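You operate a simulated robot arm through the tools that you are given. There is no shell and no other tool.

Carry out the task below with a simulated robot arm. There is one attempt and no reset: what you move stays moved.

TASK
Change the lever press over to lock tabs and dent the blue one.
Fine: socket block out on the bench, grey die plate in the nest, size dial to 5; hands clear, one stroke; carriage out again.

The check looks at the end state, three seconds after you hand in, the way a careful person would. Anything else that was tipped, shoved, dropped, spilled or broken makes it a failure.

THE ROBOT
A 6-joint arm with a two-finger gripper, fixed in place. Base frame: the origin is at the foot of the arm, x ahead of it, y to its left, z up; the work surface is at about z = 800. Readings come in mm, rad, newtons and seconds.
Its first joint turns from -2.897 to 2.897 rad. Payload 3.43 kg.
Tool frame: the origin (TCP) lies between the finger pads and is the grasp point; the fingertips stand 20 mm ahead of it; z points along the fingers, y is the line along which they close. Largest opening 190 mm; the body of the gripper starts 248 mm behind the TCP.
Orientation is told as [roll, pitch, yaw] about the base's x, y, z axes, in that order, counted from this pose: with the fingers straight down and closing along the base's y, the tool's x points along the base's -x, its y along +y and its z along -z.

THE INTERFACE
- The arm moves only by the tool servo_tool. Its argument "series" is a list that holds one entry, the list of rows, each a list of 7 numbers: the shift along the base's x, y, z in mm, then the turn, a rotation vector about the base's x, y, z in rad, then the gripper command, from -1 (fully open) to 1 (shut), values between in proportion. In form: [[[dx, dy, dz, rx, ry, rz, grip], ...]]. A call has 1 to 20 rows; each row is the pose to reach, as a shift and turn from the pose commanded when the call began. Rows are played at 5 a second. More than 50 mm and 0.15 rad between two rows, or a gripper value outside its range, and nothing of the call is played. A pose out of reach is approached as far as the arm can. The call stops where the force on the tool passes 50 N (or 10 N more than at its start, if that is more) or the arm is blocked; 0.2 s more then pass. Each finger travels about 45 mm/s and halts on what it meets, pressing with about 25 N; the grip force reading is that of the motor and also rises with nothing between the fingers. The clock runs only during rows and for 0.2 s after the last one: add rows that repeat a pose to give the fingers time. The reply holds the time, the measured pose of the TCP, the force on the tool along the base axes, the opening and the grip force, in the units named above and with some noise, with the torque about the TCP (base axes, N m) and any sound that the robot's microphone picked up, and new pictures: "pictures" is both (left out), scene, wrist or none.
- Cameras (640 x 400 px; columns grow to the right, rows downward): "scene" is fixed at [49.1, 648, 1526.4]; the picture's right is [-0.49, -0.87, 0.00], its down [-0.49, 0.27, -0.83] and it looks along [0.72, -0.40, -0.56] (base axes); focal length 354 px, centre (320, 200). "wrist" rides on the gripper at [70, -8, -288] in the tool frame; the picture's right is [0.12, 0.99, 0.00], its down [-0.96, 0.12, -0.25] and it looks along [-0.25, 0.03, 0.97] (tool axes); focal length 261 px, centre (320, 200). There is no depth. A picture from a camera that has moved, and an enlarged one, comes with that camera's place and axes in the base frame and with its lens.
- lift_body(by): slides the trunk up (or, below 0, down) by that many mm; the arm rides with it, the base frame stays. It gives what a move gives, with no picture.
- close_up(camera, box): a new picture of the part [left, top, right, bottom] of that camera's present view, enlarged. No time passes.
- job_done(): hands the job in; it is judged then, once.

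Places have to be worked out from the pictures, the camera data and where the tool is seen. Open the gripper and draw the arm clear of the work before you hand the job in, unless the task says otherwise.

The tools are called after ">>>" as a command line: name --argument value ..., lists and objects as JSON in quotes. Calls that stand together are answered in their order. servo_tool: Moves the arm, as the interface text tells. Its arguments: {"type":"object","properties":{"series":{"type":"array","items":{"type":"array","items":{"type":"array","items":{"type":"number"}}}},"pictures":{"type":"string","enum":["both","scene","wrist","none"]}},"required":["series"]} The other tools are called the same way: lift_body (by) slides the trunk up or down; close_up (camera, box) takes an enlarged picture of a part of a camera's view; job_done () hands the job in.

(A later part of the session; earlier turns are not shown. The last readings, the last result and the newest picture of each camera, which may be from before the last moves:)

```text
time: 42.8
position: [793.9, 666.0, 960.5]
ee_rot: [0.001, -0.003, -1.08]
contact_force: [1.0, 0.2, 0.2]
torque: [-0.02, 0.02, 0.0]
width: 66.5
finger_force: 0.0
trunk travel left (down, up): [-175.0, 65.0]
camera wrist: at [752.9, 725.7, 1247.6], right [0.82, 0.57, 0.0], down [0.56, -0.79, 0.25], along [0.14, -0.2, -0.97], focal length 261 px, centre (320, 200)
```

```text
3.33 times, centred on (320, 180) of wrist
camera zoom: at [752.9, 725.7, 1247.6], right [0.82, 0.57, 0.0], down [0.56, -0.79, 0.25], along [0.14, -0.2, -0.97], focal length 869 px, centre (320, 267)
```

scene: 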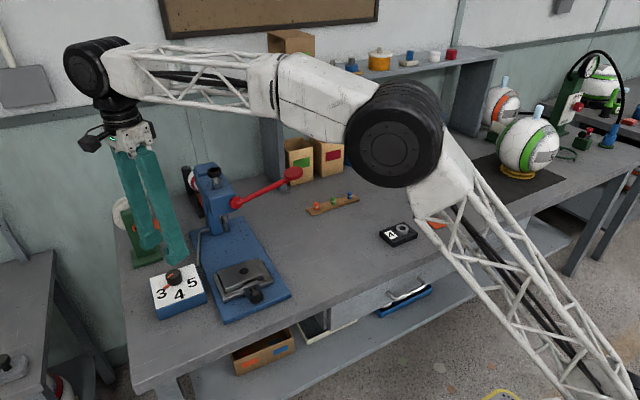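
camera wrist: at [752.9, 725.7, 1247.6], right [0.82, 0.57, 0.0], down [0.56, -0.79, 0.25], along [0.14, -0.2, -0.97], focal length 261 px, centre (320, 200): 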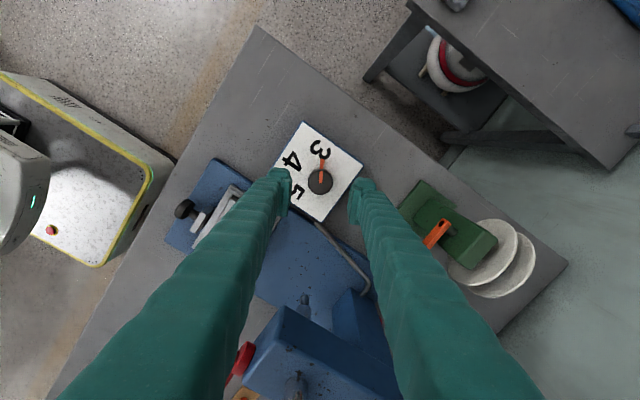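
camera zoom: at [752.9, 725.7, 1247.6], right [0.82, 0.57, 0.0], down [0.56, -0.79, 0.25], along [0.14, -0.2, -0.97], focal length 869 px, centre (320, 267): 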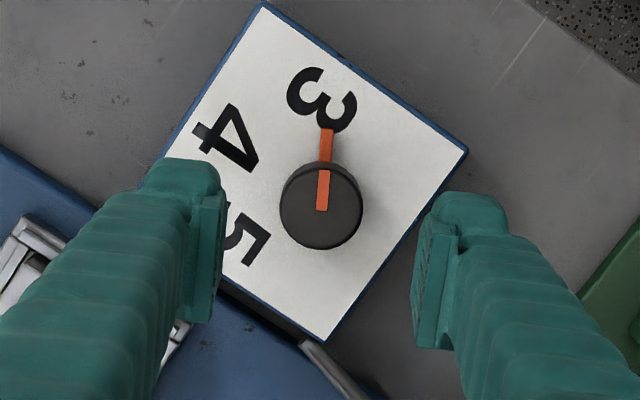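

The pointer now lines up with the gap between the fingers and the knob is centred. I'll descend so the tips stop about 4 mm above the dial face.

>>> servo_tool --series '[[[0, 0, -40, 0, 0, 0, 0.3], [0, 0, -75, 0, 0, 0, 0.3], [0, 0, -92, 0, 0, 0, 0.3], [0, 0, -97, 0, 0, 0, 0.3], [0, 0, -97, 0, 0, 0, 0.3]]]'

>>> close_up --camera "scene" --box '[130, 235, 230, 325]'

>>> close_up --camera "wrist" --box '[240, 120, 400, 240]'

```text
time: 44.0
position: [792.8, 665.4, 863.0]
ee_rot: [-0.002, -0.002, -1.08]
contact_force: [0.4, 0.0, 0.1]
torque: [0.01, 0.02, -0.01]
width: 66.4
finger_force: 0.0
trunk travel left (down, up): [-175.0, 65.0]
camera wrist: at [752.2, 726.1, 1150.8], right [0.82, 0.57, 0.0], down [0.56, -0.79, 0.25], along [0.14, -0.2, -0.97], focal length 261 px, centre (320, 200)
```

scene: 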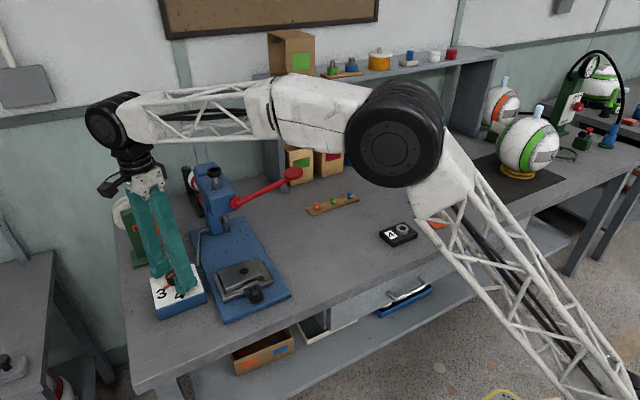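
wrist: 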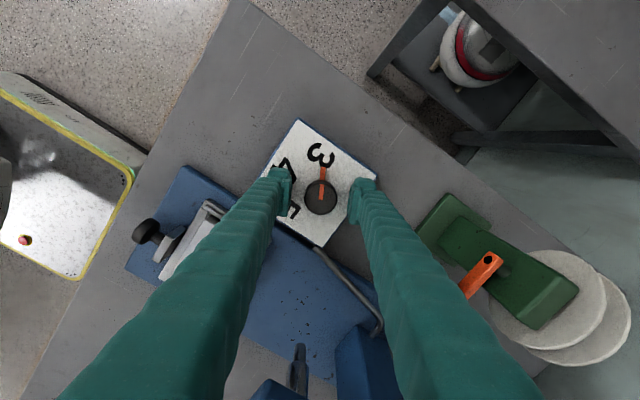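

```text
4.44 times, centred on (180, 280) of scene
camera zoom: at [49.1, 648.0, 1526.4], right [-0.49, -0.87, 0.0], down [-0.49, 0.27, -0.83], along [0.72, -0.4, -0.56], focal length 1573 px, centre (942, -156)
```

zoom: 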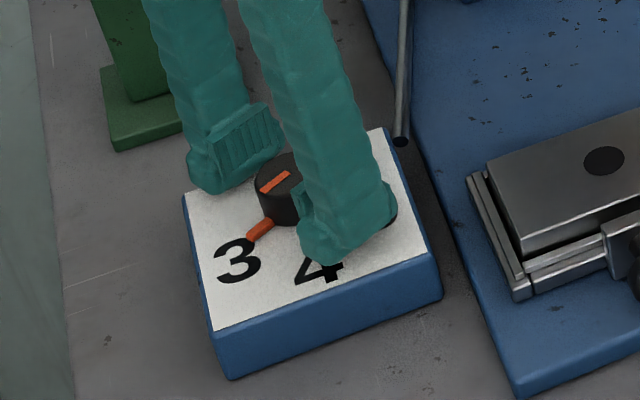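

```text
3.33 times, centred on (320, 180) of wrist
camera zoom: at [752.2, 726.1, 1150.8], right [0.82, 0.57, 0.0], down [0.56, -0.79, 0.25], along [0.14, -0.2, -0.97], focal length 869 px, centre (320, 267)
```

zoom: 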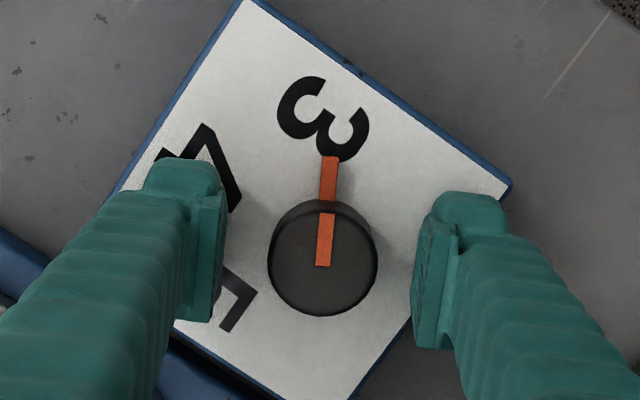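

Everything is aligned: knob centre within ~1 mm of the TCP. I'll close on the knob.

>>> servo_tool --series '[[[0, 0, 0, 0, 0, 0, 0.5], [0, 0, 0, 0, 0, 0, 0.7], [0, 0, 0, 0, 0, 0, 0.75], [0, 0, 0, 0, 0, 0, 0.75], [0, 0, 0, 0, 0, 0, 0.75]]]' --pictures "none"

>>> close_up --camera "wrist" --box '[240, 120, 400, 240]'

```text
time: 45.1
position: [794.0, 665.6, 863.5]
ee_rot: [0.0, -0.002, -1.08]
contact_force: [12.5, 10.6, 1.3]
torque: [0.1, -0.13, 0.01]
width: 36.5
finger_force: 45.0
trunk travel left (down, up): [-175.0, 65.0]
```

```text
3.33 times, centred on (320, 180) of wrist
camera zoom: at [752.9, 726.4, 1150.8], right [0.82, 0.57, 0.0], down [0.56, -0.79, 0.25], along [0.14, -0.2, -0.97], focal length 869 px, centre (320, 267)
```

zoom: 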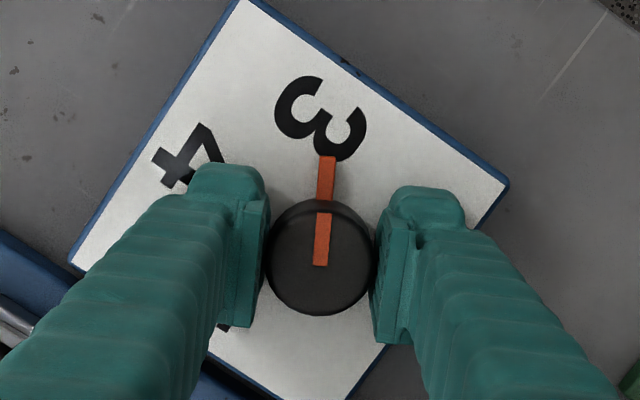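

Knob is gripped (36.5 mm). There's ~16 N side load along the closing axis, so I'll shift the command ~1.7 mm that way to centre on the knob axis before turning.

>>> servo_tool --series '[[[0.8, 0.4, 0, 0, 0, 0, 0.72], [1.5, 0.8, 0, 0, 0, 0, 0.72], [1.5, 0.8, 0, 0, 0, 0, 0.72]]]' --pictures "none"

```text
time: 46.0
position: [794.1, 666.2, 862.9]
ee_rot: [-0.001, -0.003, -1.077]
contact_force: [-3.7, -3.4, 1.3]
torque: [-0.05, 0.04, -0.01]
width: 36.7
finger_force: 44.8
trunk travel left (down, up): [-175.0, 65.0]
```

Side load is now small. I'll start turning counter-clockwise in small steps and check the response.

>>> servo_tool --series '[[[-0.3, -0.2, 0, 0, 0, 0.1, 0.72], [-0.3, -0.2, 0, 0, 0, 0.2, 0.72], [-0.3, -0.2, 0, 0, 0, 0.3, 0.72], [-0.3, -0.2, 0, 0, 0, 0.4, 0.72], [-0.3, -0.2, 0, 0, 0, 0.5, 0.72], [-0.3, -0.2, 0, 0, 0, 0.5, 0.72]]]'

>>> close_up --camera "wrist" --box '[240, 120, 400, 240]'

```text
time: 47.4
position: [793.9, 666.1, 863.7]
ee_rot: [-0.002, 0.0, -0.577]
contact_force: [-24.3, -15.4, -6.8]
torque: [-0.1, 0.24, -0.02]
width: 36.7
finger_force: 45.1
trunk travel left (down, up): [-175.0, 65.0]
camera wrist: at [730.2, 699.7, 1150.9], right [0.44, 0.9, 0.0], down [0.87, -0.43, 0.25], along [0.22, -0.11, -0.97], focal length 261 px, centre (320, 200)
```

scene: 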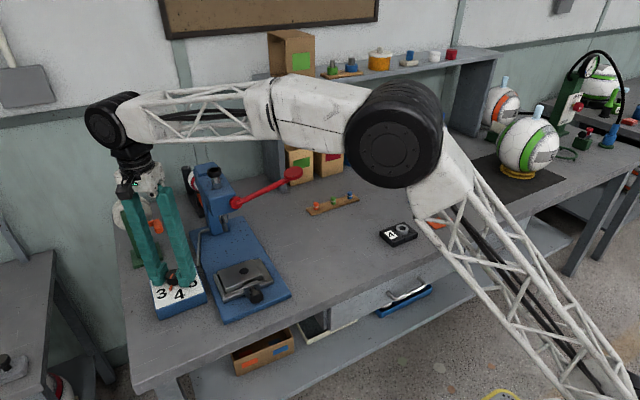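
wrist: 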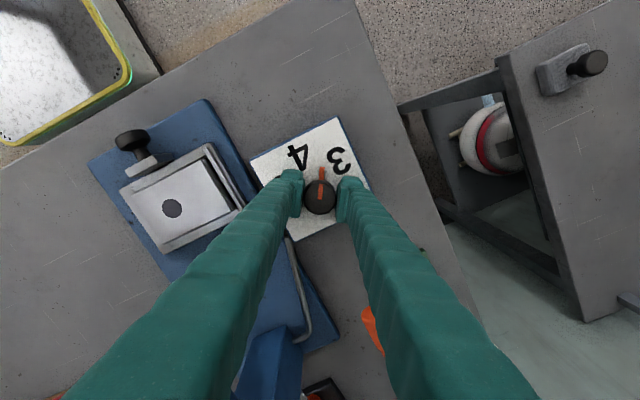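

```text
3.33 times, centred on (320, 180) of wrist
camera zoom: at [730.2, 699.7, 1150.9], right [0.44, 0.9, 0.0], down [0.87, -0.43, 0.25], along [0.22, -0.11, -0.97], focal length 869 px, centre (320, 267)
```

zoom: 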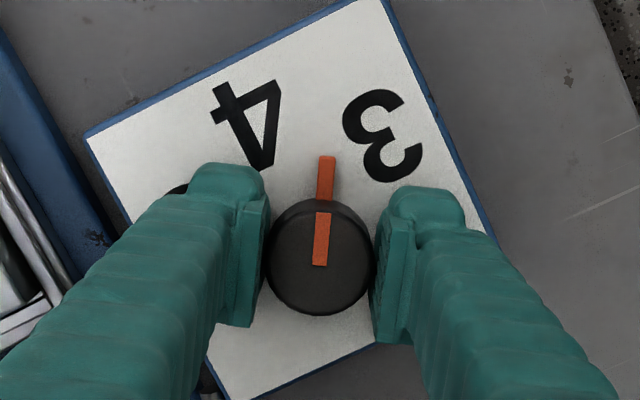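

The knob follows the gripper. Side load has built up (~29 N), so I'll shift the command a little to relieve it while continuing to turn.

>>> servo_tool --series '[[[-1, -0.7, 0, 0, 0, 0, 0.72], [-2, -1.3, 0, 0, 0, 0, 0.72], [-2, -1.3, 0, 0, 0, 0, 0.72]]]' --pictures "none"

```text
time: 48.1
position: [793.2, 666.7, 864.0]
ee_rot: [0.003, 0.0, -0.579]
contact_force: [-3.8, 4.8, -4.3]
torque: [0.09, -0.03, 0.04]
width: 36.6
finger_force: 44.9
trunk travel left (down, up): [-175.0, 65.0]
```

Load relieved. I'll continue turning another 0.5 rad.

>>> servo_tool --series '[[[-0.2, 0.1, 0, 0, 0, 0.1, 0.72], [-0.3, 0.2, 0, 0, 0, 0.2, 0.72], [-0.3, 0.2, 0, 0, 0, 0.3, 0.72], [-0.3, 0.2, 0, 0, 0, 0.4, 0.72], [-0.3, 0.2, 0, 0, 0, 0.5, 0.72], [-0.3, 0.2, 0, 0, 0, 0.5, 0.72]]]' --pictures "none"

>>> close_up --camera "wrist" --box '[240, 120, 400, 240]'

```text
time: 49.5
position: [793.2, 664.6, 863.1]
ee_rot: [0.001, -0.001, -0.079]
contact_force: [11.0, 14.5, 4.5]
torque: [0.09, -0.14, 0.02]
width: 36.9
finger_force: 45.2
trunk travel left (down, up): [-175.0, 65.0]
```

```text
3.33 times, centred on (320, 180) of wrist
camera zoom: at [722.1, 664.2, 1150.9], right [-0.04, 1.0, 0.0], down [0.97, 0.04, 0.25], along [0.25, 0.01, -0.97], focal length 869 px, centre (320, 267)
```

zoom: 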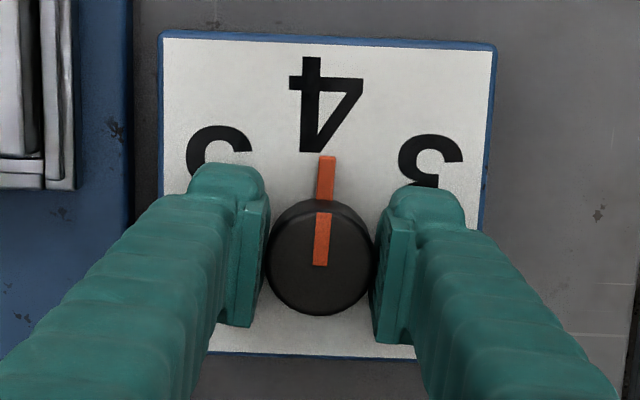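

The pointer is at about "4" now. I'll relieve the load slightly and turn on toward 5.

>>> servo_tool --series '[[[0.5, 0.7, 0, 0, 0, 0, 0.72], [0.9, 1.2, 0, 0, 0, 0.1, 0.72], [0.9, 1.2, 0, 0, 0, 0.2, 0.72], [0.9, 1.2, 0, 0, 0, 0.3, 0.72], [0.9, 1.2, 0, 0, 0, 0.4, 0.72], [0.9, 1.2, 0, 0, 0, 0.5, 0.72], [0.9, 1.2, 0, 0, 0, 0.5, 0.72]]]' --pictures "none"

>>> close_up --camera "wrist" --box '[240, 120, 400, 240]'

```text
time: 51.1
position: [793.8, 665.5, 863.1]
ee_rot: [-0.001, 0.001, 0.422]
contact_force: [-6.2, -12.6, 0.9]
torque: [-0.1, 0.14, 0.0]
width: 36.6
finger_force: 45.4
trunk travel left (down, up): [-175.0, 65.0]
```

```text
3.33 times, centred on (320, 180) of wrist
camera zoom: at [732.8, 630.4, 1151.0], right [-0.51, 0.86, 0.0], down [0.83, 0.5, 0.25], along [0.21, 0.13, -0.97], focal length 869 px, centre (320, 267)
```

zoom: 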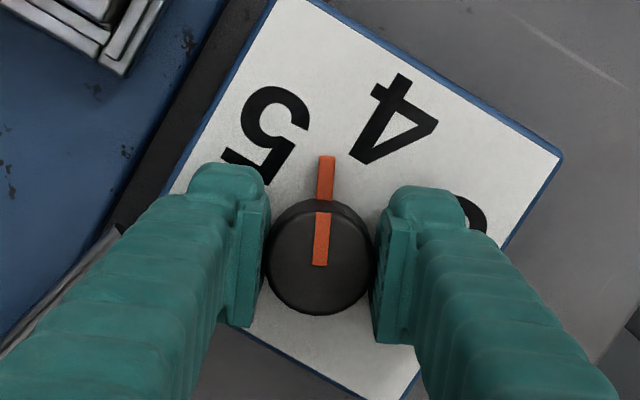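

I need roughly 0.6 rad more. I'll keep turning, relieving the side load as I go.

>>> servo_tool --series '[[[-0.3, -0.6, 0, 0, 0, 0.05, 0.72], [-0.5, -0.8, 0, 0, 0, 0.15, 0.72], [-0.5, -0.8, 0, 0, 0, 0.25, 0.72], [-0.5, -0.8, 0, 0, 0, 0.35, 0.72], [-0.5, -0.8, 0, 0, 0, 0.45, 0.72], [-0.5, -0.8, 0, 0, 0, 0.55, 0.72], [-0.5, -0.8, 0, 0, 0, 0.55, 0.72]]]' --pictures "none"

>>> close_up --camera "wrist" --box '[240, 120, 400, 240]'

>>> close_up --camera "scene" --box '[130, 235, 230, 325]'

```text
time: 52.8
position: [794.3, 663.9, 863.8]
ee_rot: [0.0, -0.003, 0.971]
contact_force: [3.5, -11.5, -0.3]
torque: [-0.1, -0.04, 0.03]
width: 36.8
finger_force: 44.7
trunk travel left (down, up): [-175.0, 65.0]
```

```text
3.33 times, centred on (320, 180) of wrist
camera zoom: at [761.1, 603.3, 1150.9], right [-0.89, 0.46, 0.0], down [0.45, 0.86, 0.25], along [0.11, 0.22, -0.97], focal length 869 px, centre (320, 267)
```

zoom: 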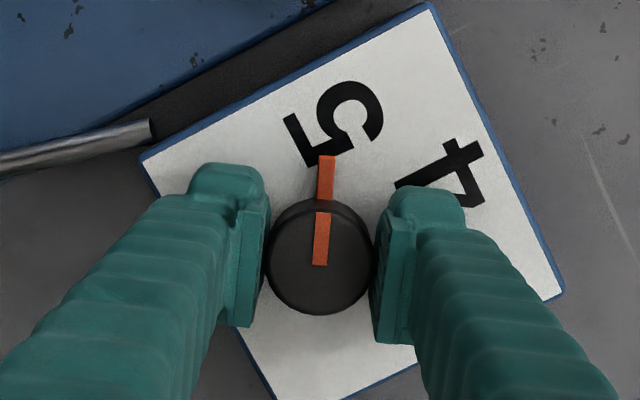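

```text
4.44 times, centred on (180, 280) of scene
camera zoom: at [49.1, 648.0, 1526.4], right [-0.49, -0.87, 0.0], down [-0.49, 0.27, -0.83], along [0.72, -0.4, -0.56], focal length 1573 px, centre (942, -156)
```

zoom: 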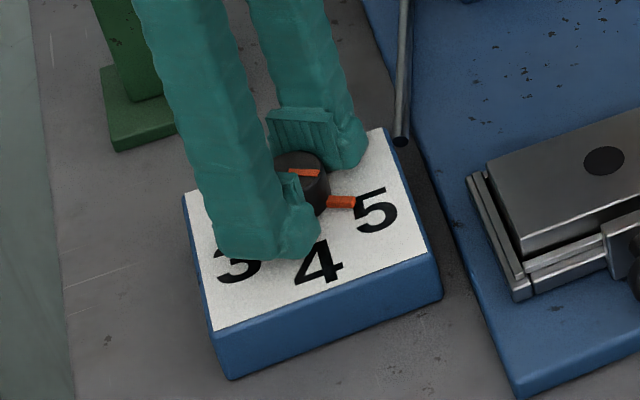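

The pointer now touches the "5". To mirror exactly how it sat relative to the "3" (120° apart) I need ~0.045 rad more; I'll add that, relieve the load and release.

>>> servo_tool --series '[[[0.3, -0.8, 0, 0, 0, 0.02, 0.72], [0.3, -0.8, 0, 0, 0, 0.044, 0.72], [0.3, -0.8, 0, 0, 0, 0.044, 0.72]]]' --pictures "none"

>>> close_up --camera "wrist" --box '[240, 120, 400, 240]'

```text
time: 53.5
position: [794.4, 665.0, 863.6]
ee_rot: [0.0, -0.001, 1.014]
contact_force: [9.7, -5.1, -0.6]
torque: [0.01, -0.11, -0.36]
width: 36.8
finger_force: 44.8
trunk travel left (down, up): [-175.0, 65.0]
```

```text
3.33 times, centred on (320, 180) of wrist
camera zoom: at [763.8, 601.8, 1150.9], right [-0.91, 0.42, 0.0], down [0.41, 0.88, 0.25], along [0.11, 0.23, -0.97], focal length 869 px, centre (320, 267)
```

zoom: 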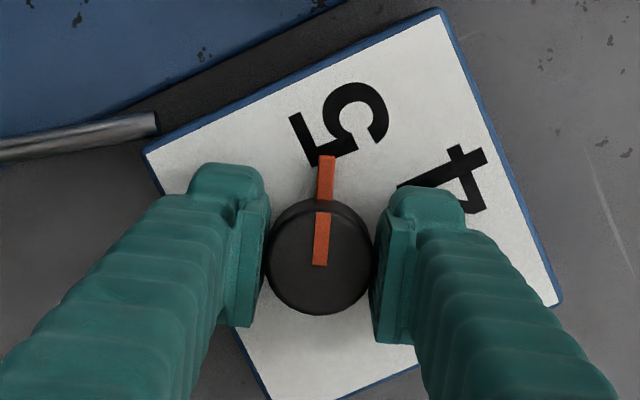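

A resisting torque of 0.36 Nm appeared – the dial has reached its end stop at 5. I'll open the fingers and rise to check the pointer.

>>> servo_tool --series '[[[0, 0, 0, 0, 0, -0.01, 0.6], [0, 0, 0, 0, 0, -0.01, 0.4], [0, 0, 0, 0, 0, -0.01, 0.3], [0, 0, 0, 0, 0, -0.01, 0.3], [0, 0, 30, 0, 0, -0.01, 0.3], [0, 0, 75, 0, 0, -0.01, 0.3], [0, 0, 120, 0, 0, -0.01, 0.3], [0, 0, 140, 0, 0, -0.01, 0.3], [0, 0, 140, 0, 0, -0.01, 0.3]]]'

>>> close_up --camera "scene" --box '[130, 235, 230, 325]'

>>> close_up --camera "wrist" --box '[240, 110, 400, 230]'

```text
time: 55.5
position: [794.9, 664.1, 1003.9]
ee_rot: [-0.001, 0.0, 1.004]
contact_force: [-0.3, -0.9, 0.8]
torque: [-0.01, -0.01, 0.02]
width: 66.3
finger_force: 0.0
trunk travel left (down, up): [-175.0, 65.0]
camera wrist: at [763.1, 602.6, 1291.1], right [-0.9, 0.43, 0.0], down [0.42, 0.87, 0.25], along [0.11, 0.22, -0.97], focal length 261 px, centre (320, 200)
```

scene: 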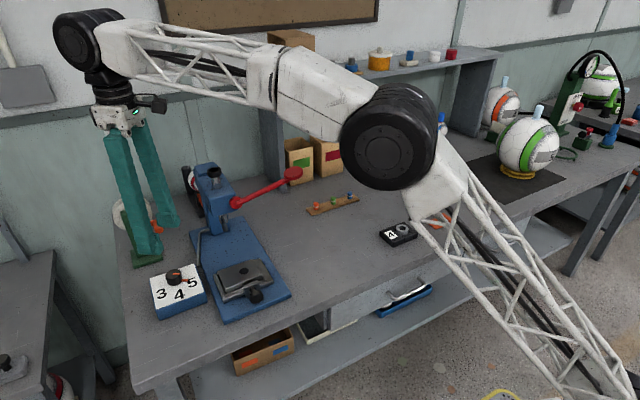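
wrist: 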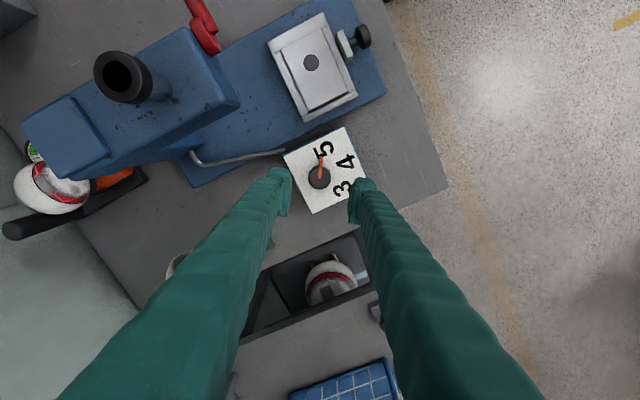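

```text
4.44 times, centred on (180, 280) of scene
camera zoom: at [49.1, 648.0, 1526.4], right [-0.49, -0.87, 0.0], down [-0.49, 0.27, -0.83], along [0.72, -0.4, -0.56], focal length 1573 px, centre (942, -156)
```

zoom: 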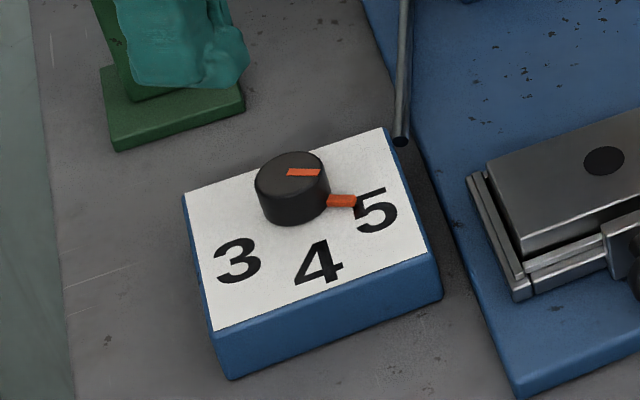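

```text
3.33 times, centred on (320, 170) of wrist
camera zoom: at [763.1, 602.6, 1291.1], right [-0.9, 0.43, 0.0], down [0.42, 0.87, 0.25], along [0.11, 0.22, -0.97], focal length 869 px, centre (320, 300)
```

zoom: 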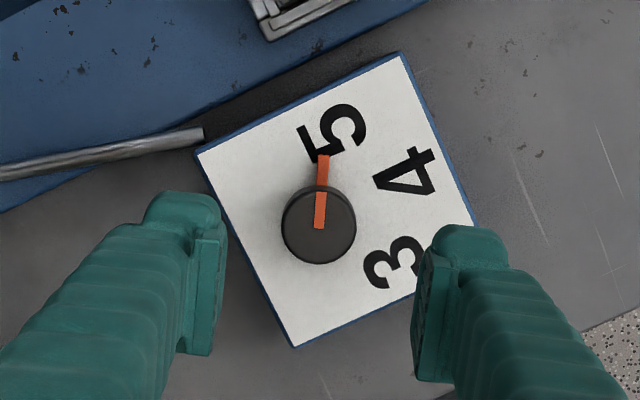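

The dial points at 5 exactly as it had pointed at 3 before. Next is the blue tab: I'll back away from the press, turn the tool upright to yaw 0 and travel over to it at a safe height.

>>> servo_tool --series '[[[-25, -15, 20, 0, 0, -0.13, 0.0], [-60, -40, 35, 0, 0, -0.26, 0.0], [-95, -65, 35, 0, 0, -0.39, 0.0], [-110, -105, 35, 0, 0, -0.52, 0.0], [-110, -150, 35, 0, 0, -0.65, 0.0], [-110, -198, 35, 0, 0, -0.78, 0.0], [-110, -246, 35, 0, 0, -0.91, 0.0], [-110, -294, 35, 0, 0, -1.004, 0.0], [-110, -342, 35, 0, 0, -1.004, 0.0], [-110, -390, 35, 0, 0, -1.004, 0.0], [-110, -438, 35, 0, 0, -1.004, 0.0], [-110, -486, 35, 0, 0, -1.004, 0.0], [-110, -534, 35, 0, 0, -1.004, 0.0], [-110, -582, 35, 0, 0, -1.004, 0.0], [-110, -630, 35, 0, 0, -1.004, 0.0], [-110, -678, 35, 0, 0, -1.004, 0.0], [-110, -726, 35, 0, 0, -1.004, 0.0], [-100, -770, 20, 0, 0, -1.004, 0.0], [-75, -805, 0, 0, 0, -1.004, 0.0], [-45, -838, 0, 0, 0, -1.004, 0.0]]]'

```text
time: 59.8
position: [748.9, -174.4, 1002.3]
ee_rot: [-0.001, -0.003, 0.002]
contact_force: [-0.5, 0.6, 1.0]
torque: [-0.12, -0.15, -0.02]
width: 94.9
finger_force: 0.0
trunk travel left (down, up): [-175.0, 65.0]
camera wrist: at [677.5, -179.5, 1290.6], right [-0.12, 0.99, 0.0], down [0.96, 0.12, 0.25], along [0.25, 0.03, -0.97], focal length 261 px, centre (320, 200)
```

scene: 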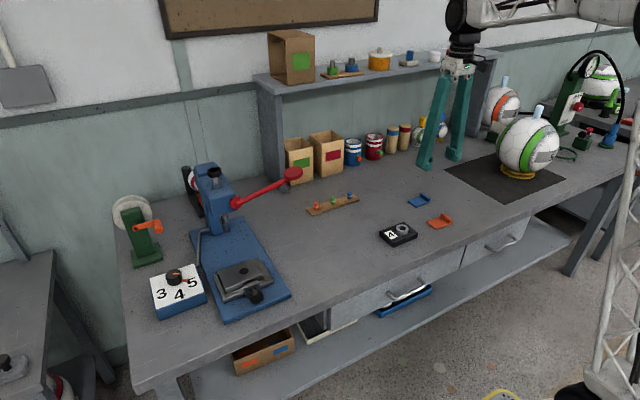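
wrist: 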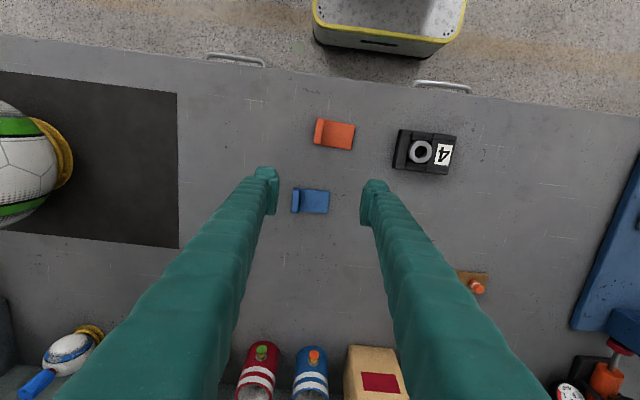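

>>> close_up --camera "wrist" --box '[270, 160, 370, 240]'

>>> close_up --camera "scene" --box '[390, 180, 470, 240]'

>>> close_up --camera "scene" --box '[190, 235, 300, 315]'

```text
5.00 times, centred on (320, 200) of wrist
camera zoom: at [677.5, -179.5, 1290.6], right [-0.12, 0.99, 0.0], down [0.96, 0.12, 0.25], along [0.25, 0.03, -0.97], focal length 1303 px, centre (320, 200)
```

zoom: 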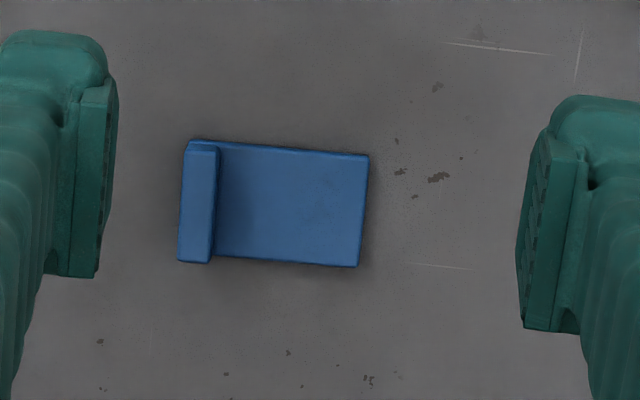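

```text
6.67 times, centred on (430, 210) of scene
camera zoom: at [49.1, 648.0, 1526.4], right [-0.49, -0.87, 0.0], down [-0.49, 0.27, -0.83], along [0.72, -0.4, -0.56], focal length 2359 px, centre (-413, 133)
```

zoom: 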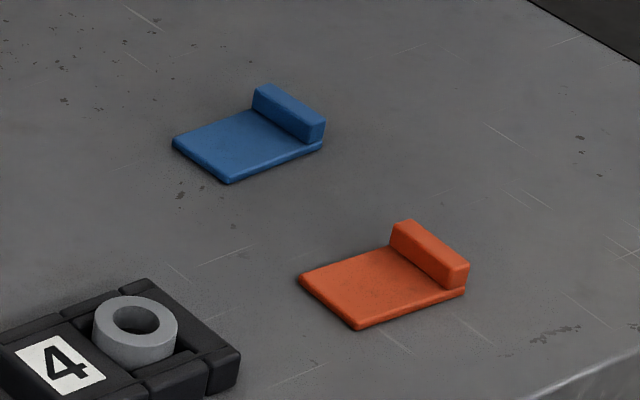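

```text
5.00 times, centred on (245, 275) of scene
camera zoom: at [49.1, 648.0, 1526.4], right [-0.49, -0.87, 0.0], down [-0.49, 0.27, -0.83], along [0.72, -0.4, -0.56], focal length 1769 px, centre (695, -175)
```

zoom: 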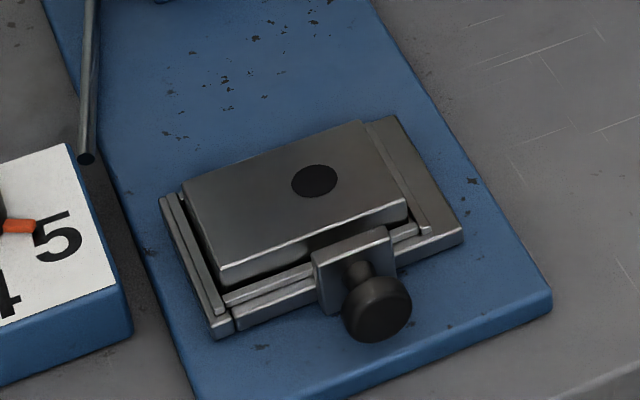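

The tab lies with its raised bar at the −y end: flat ≈55 × 44 mm, bar ≈12.5 mm thick centred near (805, −211.5). I'll move above the bar at z≈880 with a 60 mm opening and re-check.

>>> servo_tool --series '[[[20, -15, -30, 0, 0, 0, 0.2], [40, -28, -65, 0, 0, 0, 0.37], [57, -38.5, -100, 0, 0, 0, 0.37], [57, -38.5, -125, 0, 0, 0, 0.37], [57, -38.5, -125, 0, 0, 0, 0.37]]]'

>>> close_up --camera "wrist" --box '[260, 140, 400, 240]'

```text
time: 61.0
position: [806.6, -211.6, 878.6]
ee_rot: [-0.001, 0.001, 0.002]
contact_force: [0.4, 0.1, 0.1]
torque: [0.0, 0.03, 0.0]
width: 59.6
finger_force: 0.1
trunk travel left (down, up): [-175.0, 65.0]
camera wrist: at [735.4, -219.3, 1165.4], right [-0.12, 0.99, 0.0], down [0.96, 0.12, 0.25], along [0.25, 0.03, -0.97], focal length 261 px, centre (320, 200)
```

scene: 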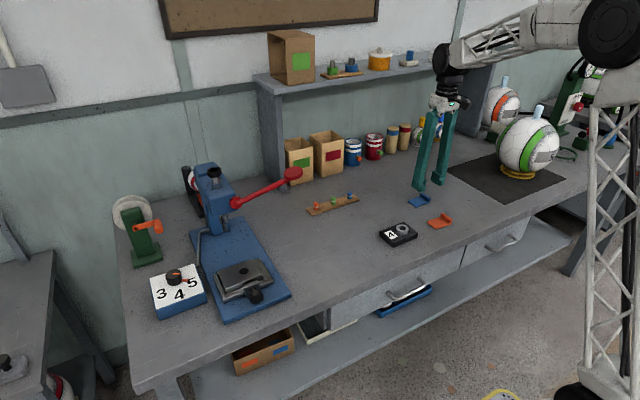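
wrist: 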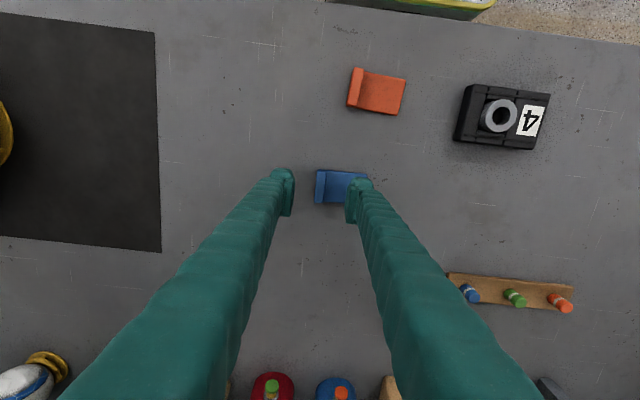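

```text
4.00 times, centred on (330, 190) of wrist
camera zoom: at [735.4, -219.3, 1165.4], right [-0.12, 0.99, 0.0], down [0.96, 0.12, 0.25], along [0.25, 0.03, -0.97], focal length 1043 px, centre (280, 240)
```

zoom: 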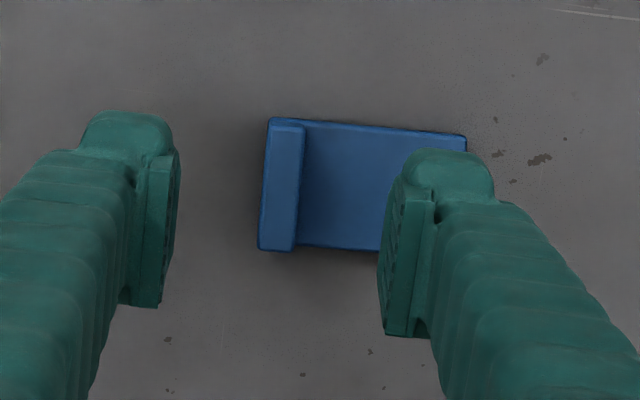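

Bar is centred between the fingers (~0.3 mm). I'll descend with the inner finger staying above the flat, stopping at z≈829.

>>> servo_tool --series '[[[-0.5, 0, -25, 0, 0, 0, 0.5], [-0.5, 0, -42, 0, 0, 0, 0.5], [-0.5, 0, -49.5, 0, 0, 0, 0.5], [-0.5, 0, -49.5, 0, 0, 0, 0.5], [-0.5, 0, -49.5, 0, 0, 0, 0.5]]]' --pictures "none"

>>> close_up --camera "scene" --box '[390, 170, 460, 225]'

>>> close_up --camera "wrist" --box '[260, 140, 400, 240]'

```text
time: 62.1
position: [805.4, -212.2, 829.4]
ee_rot: [-0.001, 0.001, 0.001]
contact_force: [0.0, 0.1, 0.2]
torque: [-0.02, -0.03, 0.01]
width: 47.3
finger_force: 0.0
trunk travel left (down, up): [-175.0, 65.0]
```

```text
7.27 times, centred on (425, 198) of scene
camera zoom: at [49.1, 648.0, 1526.4], right [-0.49, -0.87, 0.0], down [-0.49, 0.27, -0.83], along [0.72, -0.4, -0.56], focal length 2573 px, centre (-444, 218)
```

zoom: 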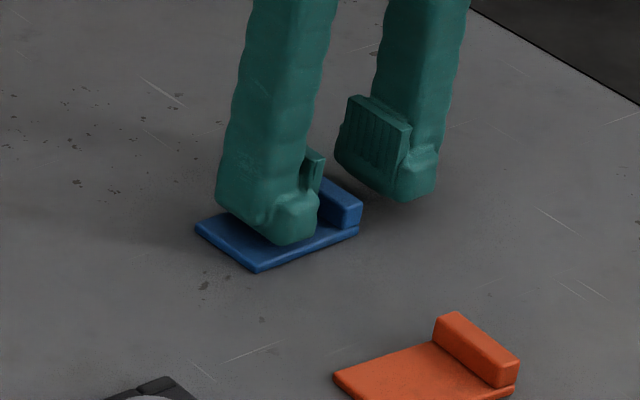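

```text
4.00 times, centred on (330, 190) of wrist
camera zoom: at [734.7, -218.9, 1116.3], right [-0.12, 0.99, 0.0], down [0.96, 0.12, 0.25], along [0.25, 0.03, -0.97], focal length 1043 px, centre (280, 240)
```

zoom: 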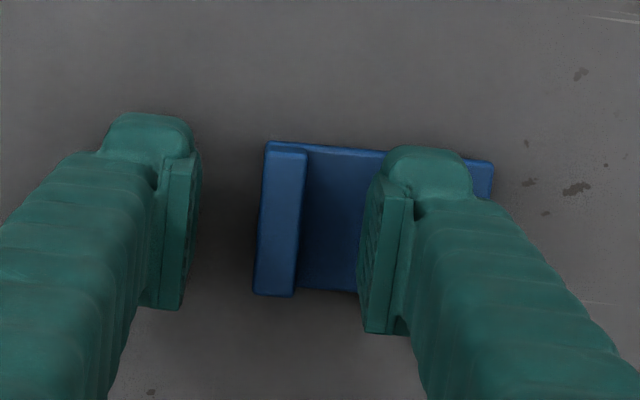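

No contact yet; I'll lower 2.5 mm more for a deeper bite and then close gently on the bar.

>>> servo_tool --series '[[[0, 0, -1.5, 0, 0, 0, 0.5], [0, 0, -2.5, 0, 0, 0, 0.5], [0, 0, -2.5, 0, 0, 0, 0.65], [0, 0, -2.5, 0, 0, 0, 0.8], [0, 0, -2.5, 0, 0, 0, 0.92], [0, 0, -2.5, 0, 0, 0, 0.92], [0, 0, -2.5, 0, 0, 0, 0.92]]]' --pictures "none"

>>> close_up --camera "scene" --box '[390, 170, 460, 225]'

>>> close_up --camera "wrist" --box '[260, 140, 400, 240]'

```text
time: 63.8
position: [806.6, -212.3, 826.9]
ee_rot: [0.0, 0.0, 0.001]
contact_force: [-0.4, -0.5, 0.5]
torque: [0.0, 0.0, -0.01]
width: 11.2
finger_force: 24.9
trunk travel left (down, up): [-175.0, 65.0]
```

```text
7.27 times, centred on (425, 198) of scene
camera zoom: at [49.1, 648.0, 1526.4], right [-0.49, -0.87, 0.0], down [-0.49, 0.27, -0.83], along [0.72, -0.4, -0.56], focal length 2573 px, centre (-444, 218)
```

zoom: 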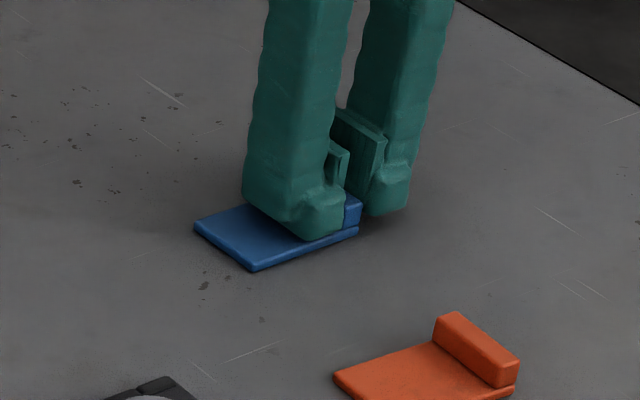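

```text
4.00 times, centred on (330, 190) of wrist
camera zoom: at [734.6, -218.9, 1114.0], right [-0.12, 0.99, 0.0], down [0.96, 0.12, 0.25], along [0.25, 0.03, -0.97], focal length 1043 px, centre (280, 240)
```

zoom: 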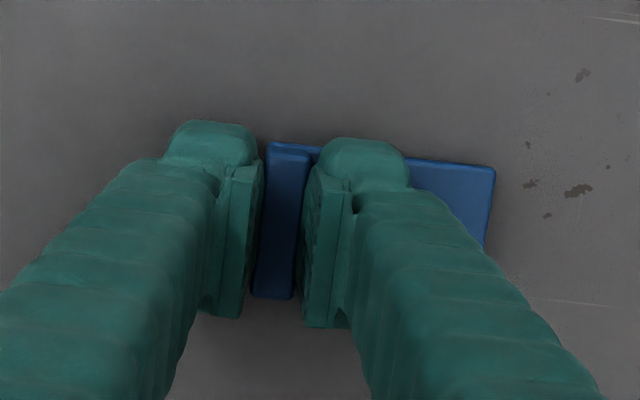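

The bar is held (11.2 mm, 25 N). I'll lift it slightly and check it hangs level.

>>> servo_tool --series '[[[0, 0, 4, 0, 0, 0, 0.92], [0, 0, 15, 0, 0, 0, 0.92], [0, 0, 40, 0, 0, 0, 0.92], [0, 0, 80, 0, 0, 0, 0.92], [0, 0, 110, 0, 0, 0, 0.92], [0, 0, 110, 0, 0, 0, 0.92]]]'

>>> close_up --camera "scene" --box '[380, 140, 460, 210]'

>>> close_up --camera "wrist" --box '[260, 140, 400, 240]'

```text
time: 65.2
position: [804.5, -212.8, 936.2]
ee_rot: [0.0, -0.001, 0.0]
contact_force: [0.3, -0.3, -0.5]
torque: [-0.02, -0.02, -0.01]
width: 11.4
finger_force: 24.7
trunk travel left (down, up): [-175.0, 65.0]
camera wrist: at [734.0, -219.2, 1224.2], right [-0.12, 0.99, 0.0], down [0.96, 0.12, 0.25], along [0.25, 0.03, -0.97], focal length 261 px, centre (320, 200)
```

scene: 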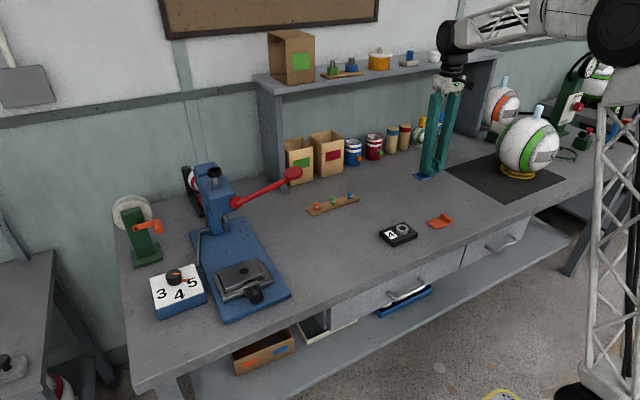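
wrist: 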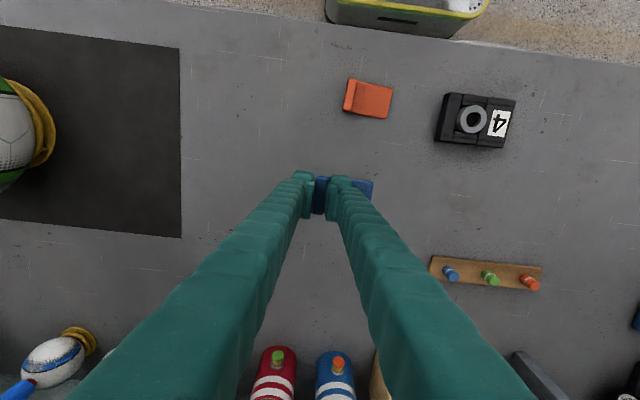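

```text
5.71 times, centred on (420, 175) of scene
camera zoom: at [49.1, 648.0, 1526.4], right [-0.49, -0.87, 0.0], down [-0.49, 0.27, -0.83], along [0.72, -0.4, -0.56], focal length 2022 px, centre (-251, 343)
```

zoom: 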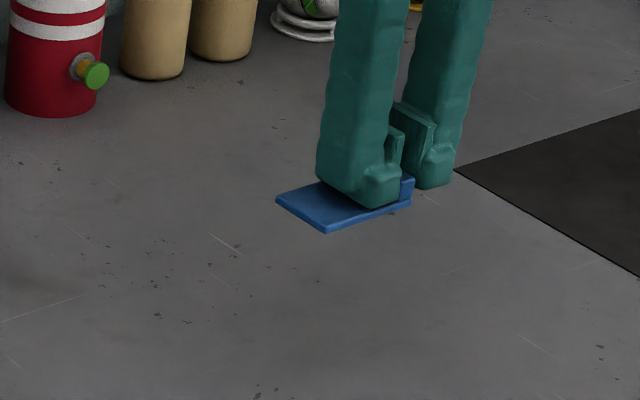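

```text
4.00 times, centred on (330, 190) of wrist
camera zoom: at [734.0, -219.2, 1224.2], right [-0.12, 0.99, 0.0], down [0.96, 0.12, 0.25], along [0.25, 0.03, -0.97], focal length 1043 px, centre (280, 240)
```

zoom: 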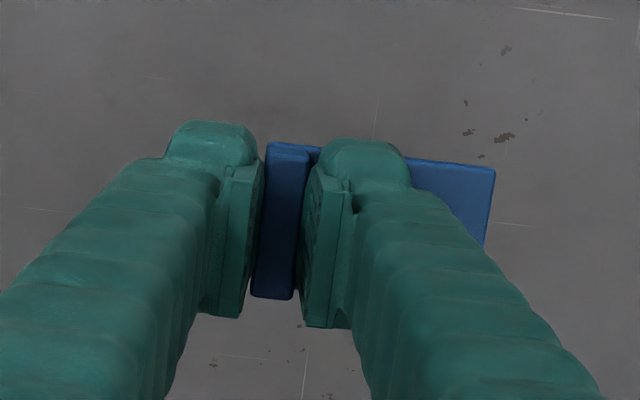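

The tab hangs level, its bar centred at the TCP, underside ≈26.5 mm below the TCP. I'll carry it along the same safe lane to above the die plate, aiming to put the middle of the flat over the hole (hole ≈(731, 500.5) → TCP ≈(731, 469)).

>>> servo_tool --series '[[[-25, 20, 20, 0, 0, 0, 0.92], [-60, 45, 40, 0, 0, 0, 0.92], [-95, 75, 60, 0, 0, 0, 0.92], [-115, 115, 64, 0, 0, 0, 0.92], [-115, 162, 64, 0, 0, 0, 0.92], [-115, 209, 64, 0, 0, 0, 0.92], [-115, 256, 64, 0, 0, 0, 0.92], [-115, 303, 64, 0, 0, 0, 0.92], [-115, 350, 64, 0, 0, 0, 0.92], [-115, 397, 64, 0, 0, 0, 0.92], [-115, 444, 64, 0, 0, 0, 0.92], [-115, 491, 64, 0, 0, 0, 0.92], [-115, 538, 64, 0, 0, 0, 0.92], [-115, 585, 64, 0, 0, 0, 0.92], [-115, 632, 64, 0, 0, 0, 0.92], [-105, 665, 64, 0, 0, 0, 0.92], [-80, 681, 50, 0, 0, 0, 0.92], [-74.3, 681.3, 20, 0, 0, 0, 0.92], [-74.3, 681.3, 0, 0, 0, 0, 0.92], [-74.3, 681.3, 0, 0, 0, 0, 0.92]]]'

>>> close_up --camera "wrist" --box '[250, 120, 410, 240]'

```text
refused: row 3 steps farther than a row can; nothing moved
```

```text
3.33 times, centred on (330, 180) of wrist
camera zoom: at [734.0, -219.2, 1224.2], right [-0.12, 0.99, 0.0], down [0.96, 0.12, 0.25], along [0.25, 0.03, -0.97], focal length 869 px, centre (287, 267)
```

zoom: 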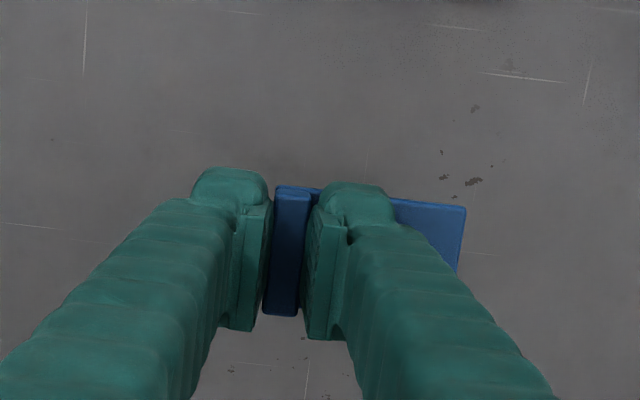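

One step was slightly over 50 mm; I'll re-space the first rows.

>>> servo_tool --series '[[[-25, 20, 20, 0, 0, 0, 0.92], [-55, 42, 38, 0, 0, 0, 0.92], [-85, 72, 56, 0, 0, 0, 0.92], [-110, 112, 64, 0, 0, 0, 0.92], [-115, 160, 64, 0, 0, 0, 0.92], [-115, 208, 64, 0, 0, 0, 0.92], [-115, 256, 64, 0, 0, 0, 0.92], [-115, 304, 64, 0, 0, 0, 0.92], [-115, 352, 64, 0, 0, 0, 0.92], [-115, 400, 64, 0, 0, 0, 0.92], [-115, 448, 64, 0, 0, 0, 0.92], [-115, 496, 64, 0, 0, 0, 0.92], [-115, 544, 64, 0, 0, 0, 0.92], [-115, 592, 64, 0, 0, 0, 0.92], [-115, 635, 64, 0, 0, 0, 0.92], [-105, 665, 60, 0, 0, 0, 0.92], [-80, 681, 40, 0, 0, 0, 0.92], [-74.3, 681.3, 10, 0, 0, 0, 0.92], [-74.3, 681.3, 0, 0, 0, 0, 0.92], [-74.3, 681.3, 0, 0, 0, 0, 0.92]]]'

>>> close_up --camera "wrist" --box '[250, 120, 410, 240]'

```text
time: 69.3
position: [731.1, 468.9, 935.5]
ee_rot: [0.001, -0.002, 0.003]
contact_force: [-0.7, -0.4, 0.3]
torque: [-0.01, 0.0, 0.0]
width: 11.1
finger_force: 24.8
trunk travel left (down, up): [-175.0, 65.0]
camera wrist: at [660.6, 462.1, 1224.1], right [-0.12, 0.99, 0.0], down [0.96, 0.12, 0.25], along [0.25, 0.03, -0.97], focal length 261 px, centre (320, 200)
```

scene: 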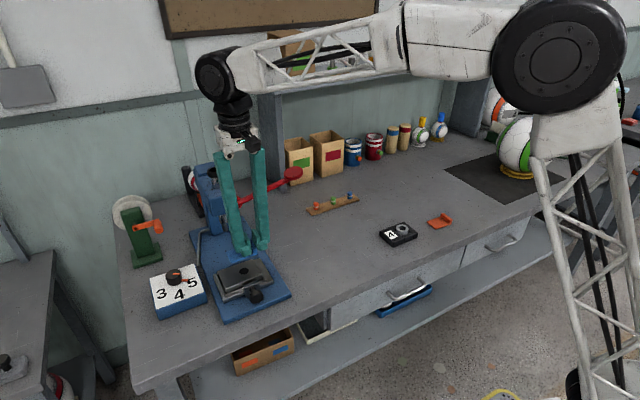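
wrist: 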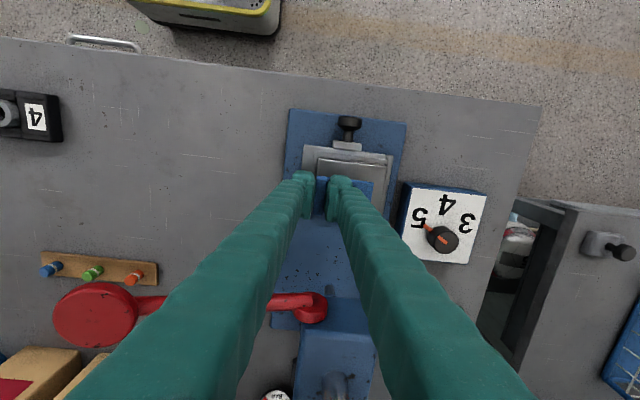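

```text
3.33 times, centred on (330, 180) of wrist
camera zoom: at [660.6, 462.1, 1224.1], right [-0.12, 0.99, 0.0], down [0.96, 0.12, 0.25], along [0.25, 0.03, -0.97], focal length 869 px, centre (287, 267)
```

zoom: 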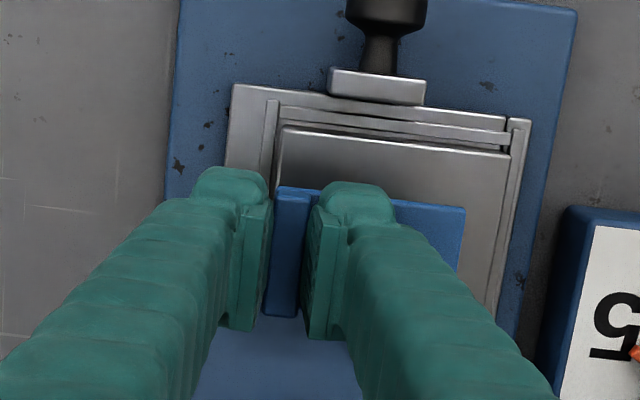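

Plate centre ≈(730.8, 512.4) → hole ≈(731, 500.3); the tab is placed as intended. I'll descend to about 6 mm above the plate and check.

>>> servo_tool --series '[[[0, 0, -25, 0, 0, 0, 0.92], [0, 0, -45, 0, 0, 0, 0.92], [0, 0, -55, 0, 0, 0, 0.92], [0, 0, -55, 0, 0, 0, 0.92]]]' --pictures "none"

>>> close_up --camera "scene" --box '[190, 225, 300, 305]'

>>> close_up --camera "wrist" --box '[250, 120, 410, 240]'

```text
time: 70.3
position: [731.1, 469.2, 882.2]
ee_rot: [-0.001, 0.0, -0.001]
contact_force: [-0.3, -0.6, 0.5]
torque: [0.0, 0.02, -0.02]
width: 11.2
finger_force: 25.1
trunk travel left (down, up): [-175.0, 65.0]
```

```text
5.00 times, centred on (245, 265) of scene
camera zoom: at [49.1, 648.0, 1526.4], right [-0.49, -0.87, 0.0], down [-0.49, 0.27, -0.83], along [0.72, -0.4, -0.56], focal length 1769 px, centre (695, -125)
```

zoom: 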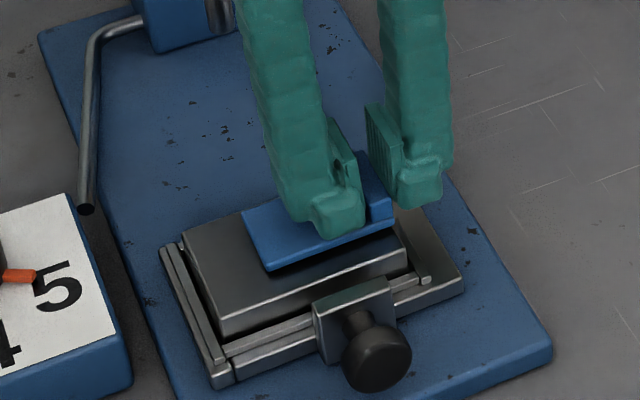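

```text
3.33 times, centred on (330, 180) of wrist
camera zoom: at [660.1, 462.2, 1169.1], right [-0.12, 0.99, 0.0], down [0.96, 0.12, 0.25], along [0.25, 0.03, -0.97], focal length 869 px, centre (287, 267)
```

zoom: 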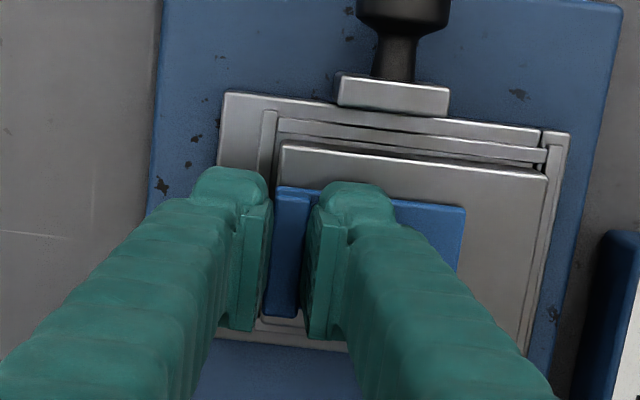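

The tab sits over the plate as planned. I'll lower to just above contact and then creep down.

>>> servo_tool --series '[[[-0.7, 0, -3, 0, 0, 0, 0.92], [-0.7, 0, -5, 0, 0, 0, 0.92], [-0.7, 0, -6, 0, 0, 0, 0.92], [-0.7, 0, -6, 0, 0, 0, 0.92]]]' --pictures "none"

```text
time: 71.3
position: [730.1, 469.4, 876.9]
ee_rot: [0.001, -0.003, 0.002]
contact_force: [1.3, -0.7, 26.5]
torque: [0.01, 0.04, -0.02]
width: 11.0
finger_force: 25.1
trunk travel left (down, up): [-175.0, 65.0]
```

Contact on the plate (26 N at z≈877). I'll back off ~1.7 mm to unload, then open the fingers.

>>> servo_tool --series '[[[0, 0, 1, 0, 0, 0, 0.92], [0, 0, 1.7, 0, 0, 0, 0.92], [0, 0, 1.7, 0, 0, 0, 0.92]]]' --pictures "none"

```text
time: 72.2
position: [728.9, 468.5, 877.5]
ee_rot: [0.0, -0.003, 0.001]
contact_force: [1.7, 0.1, 17.3]
torque: [0.02, -0.08, -0.04]
width: 11.3
finger_force: 25.0
trunk travel left (down, up): [-175.0, 65.0]
```

>>> servo_tool --series '[[[0, 0, 0.8, 0, 0, 0, 0.92], [0, 0, 1.3, 0, 0, 0, 0.92], [0, 0, 1.3, 0, 0, 0, 0.92]]]' --pictures "none"

>>> close_up --camera "scene" --box '[200, 235, 290, 305]'

```text
time: 73.0
position: [729.2, 469.4, 877.3]
ee_rot: [-0.001, -0.001, 0.0]
contact_force: [-1.1, -0.2, 0.5]
torque: [0.02, 0.01, -0.01]
width: 11.2
finger_force: 25.2
trunk travel left (down, up): [-175.0, 65.0]
```

```text
5.71 times, centred on (245, 270) of scene
camera zoom: at [49.1, 648.0, 1526.4], right [-0.49, -0.87, 0.0], down [-0.49, 0.27, -0.83], along [0.72, -0.4, -0.56], focal length 2022 px, centre (749, -200)
```

zoom: 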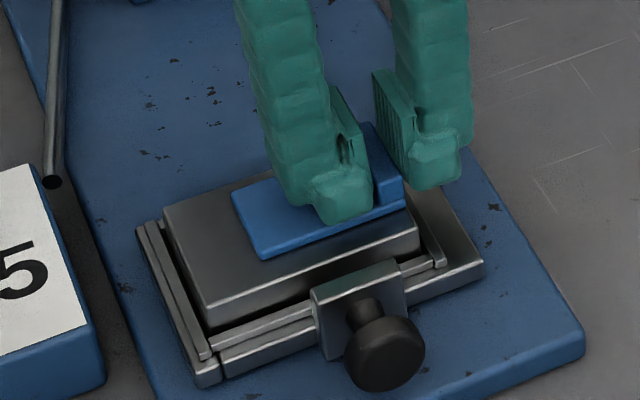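

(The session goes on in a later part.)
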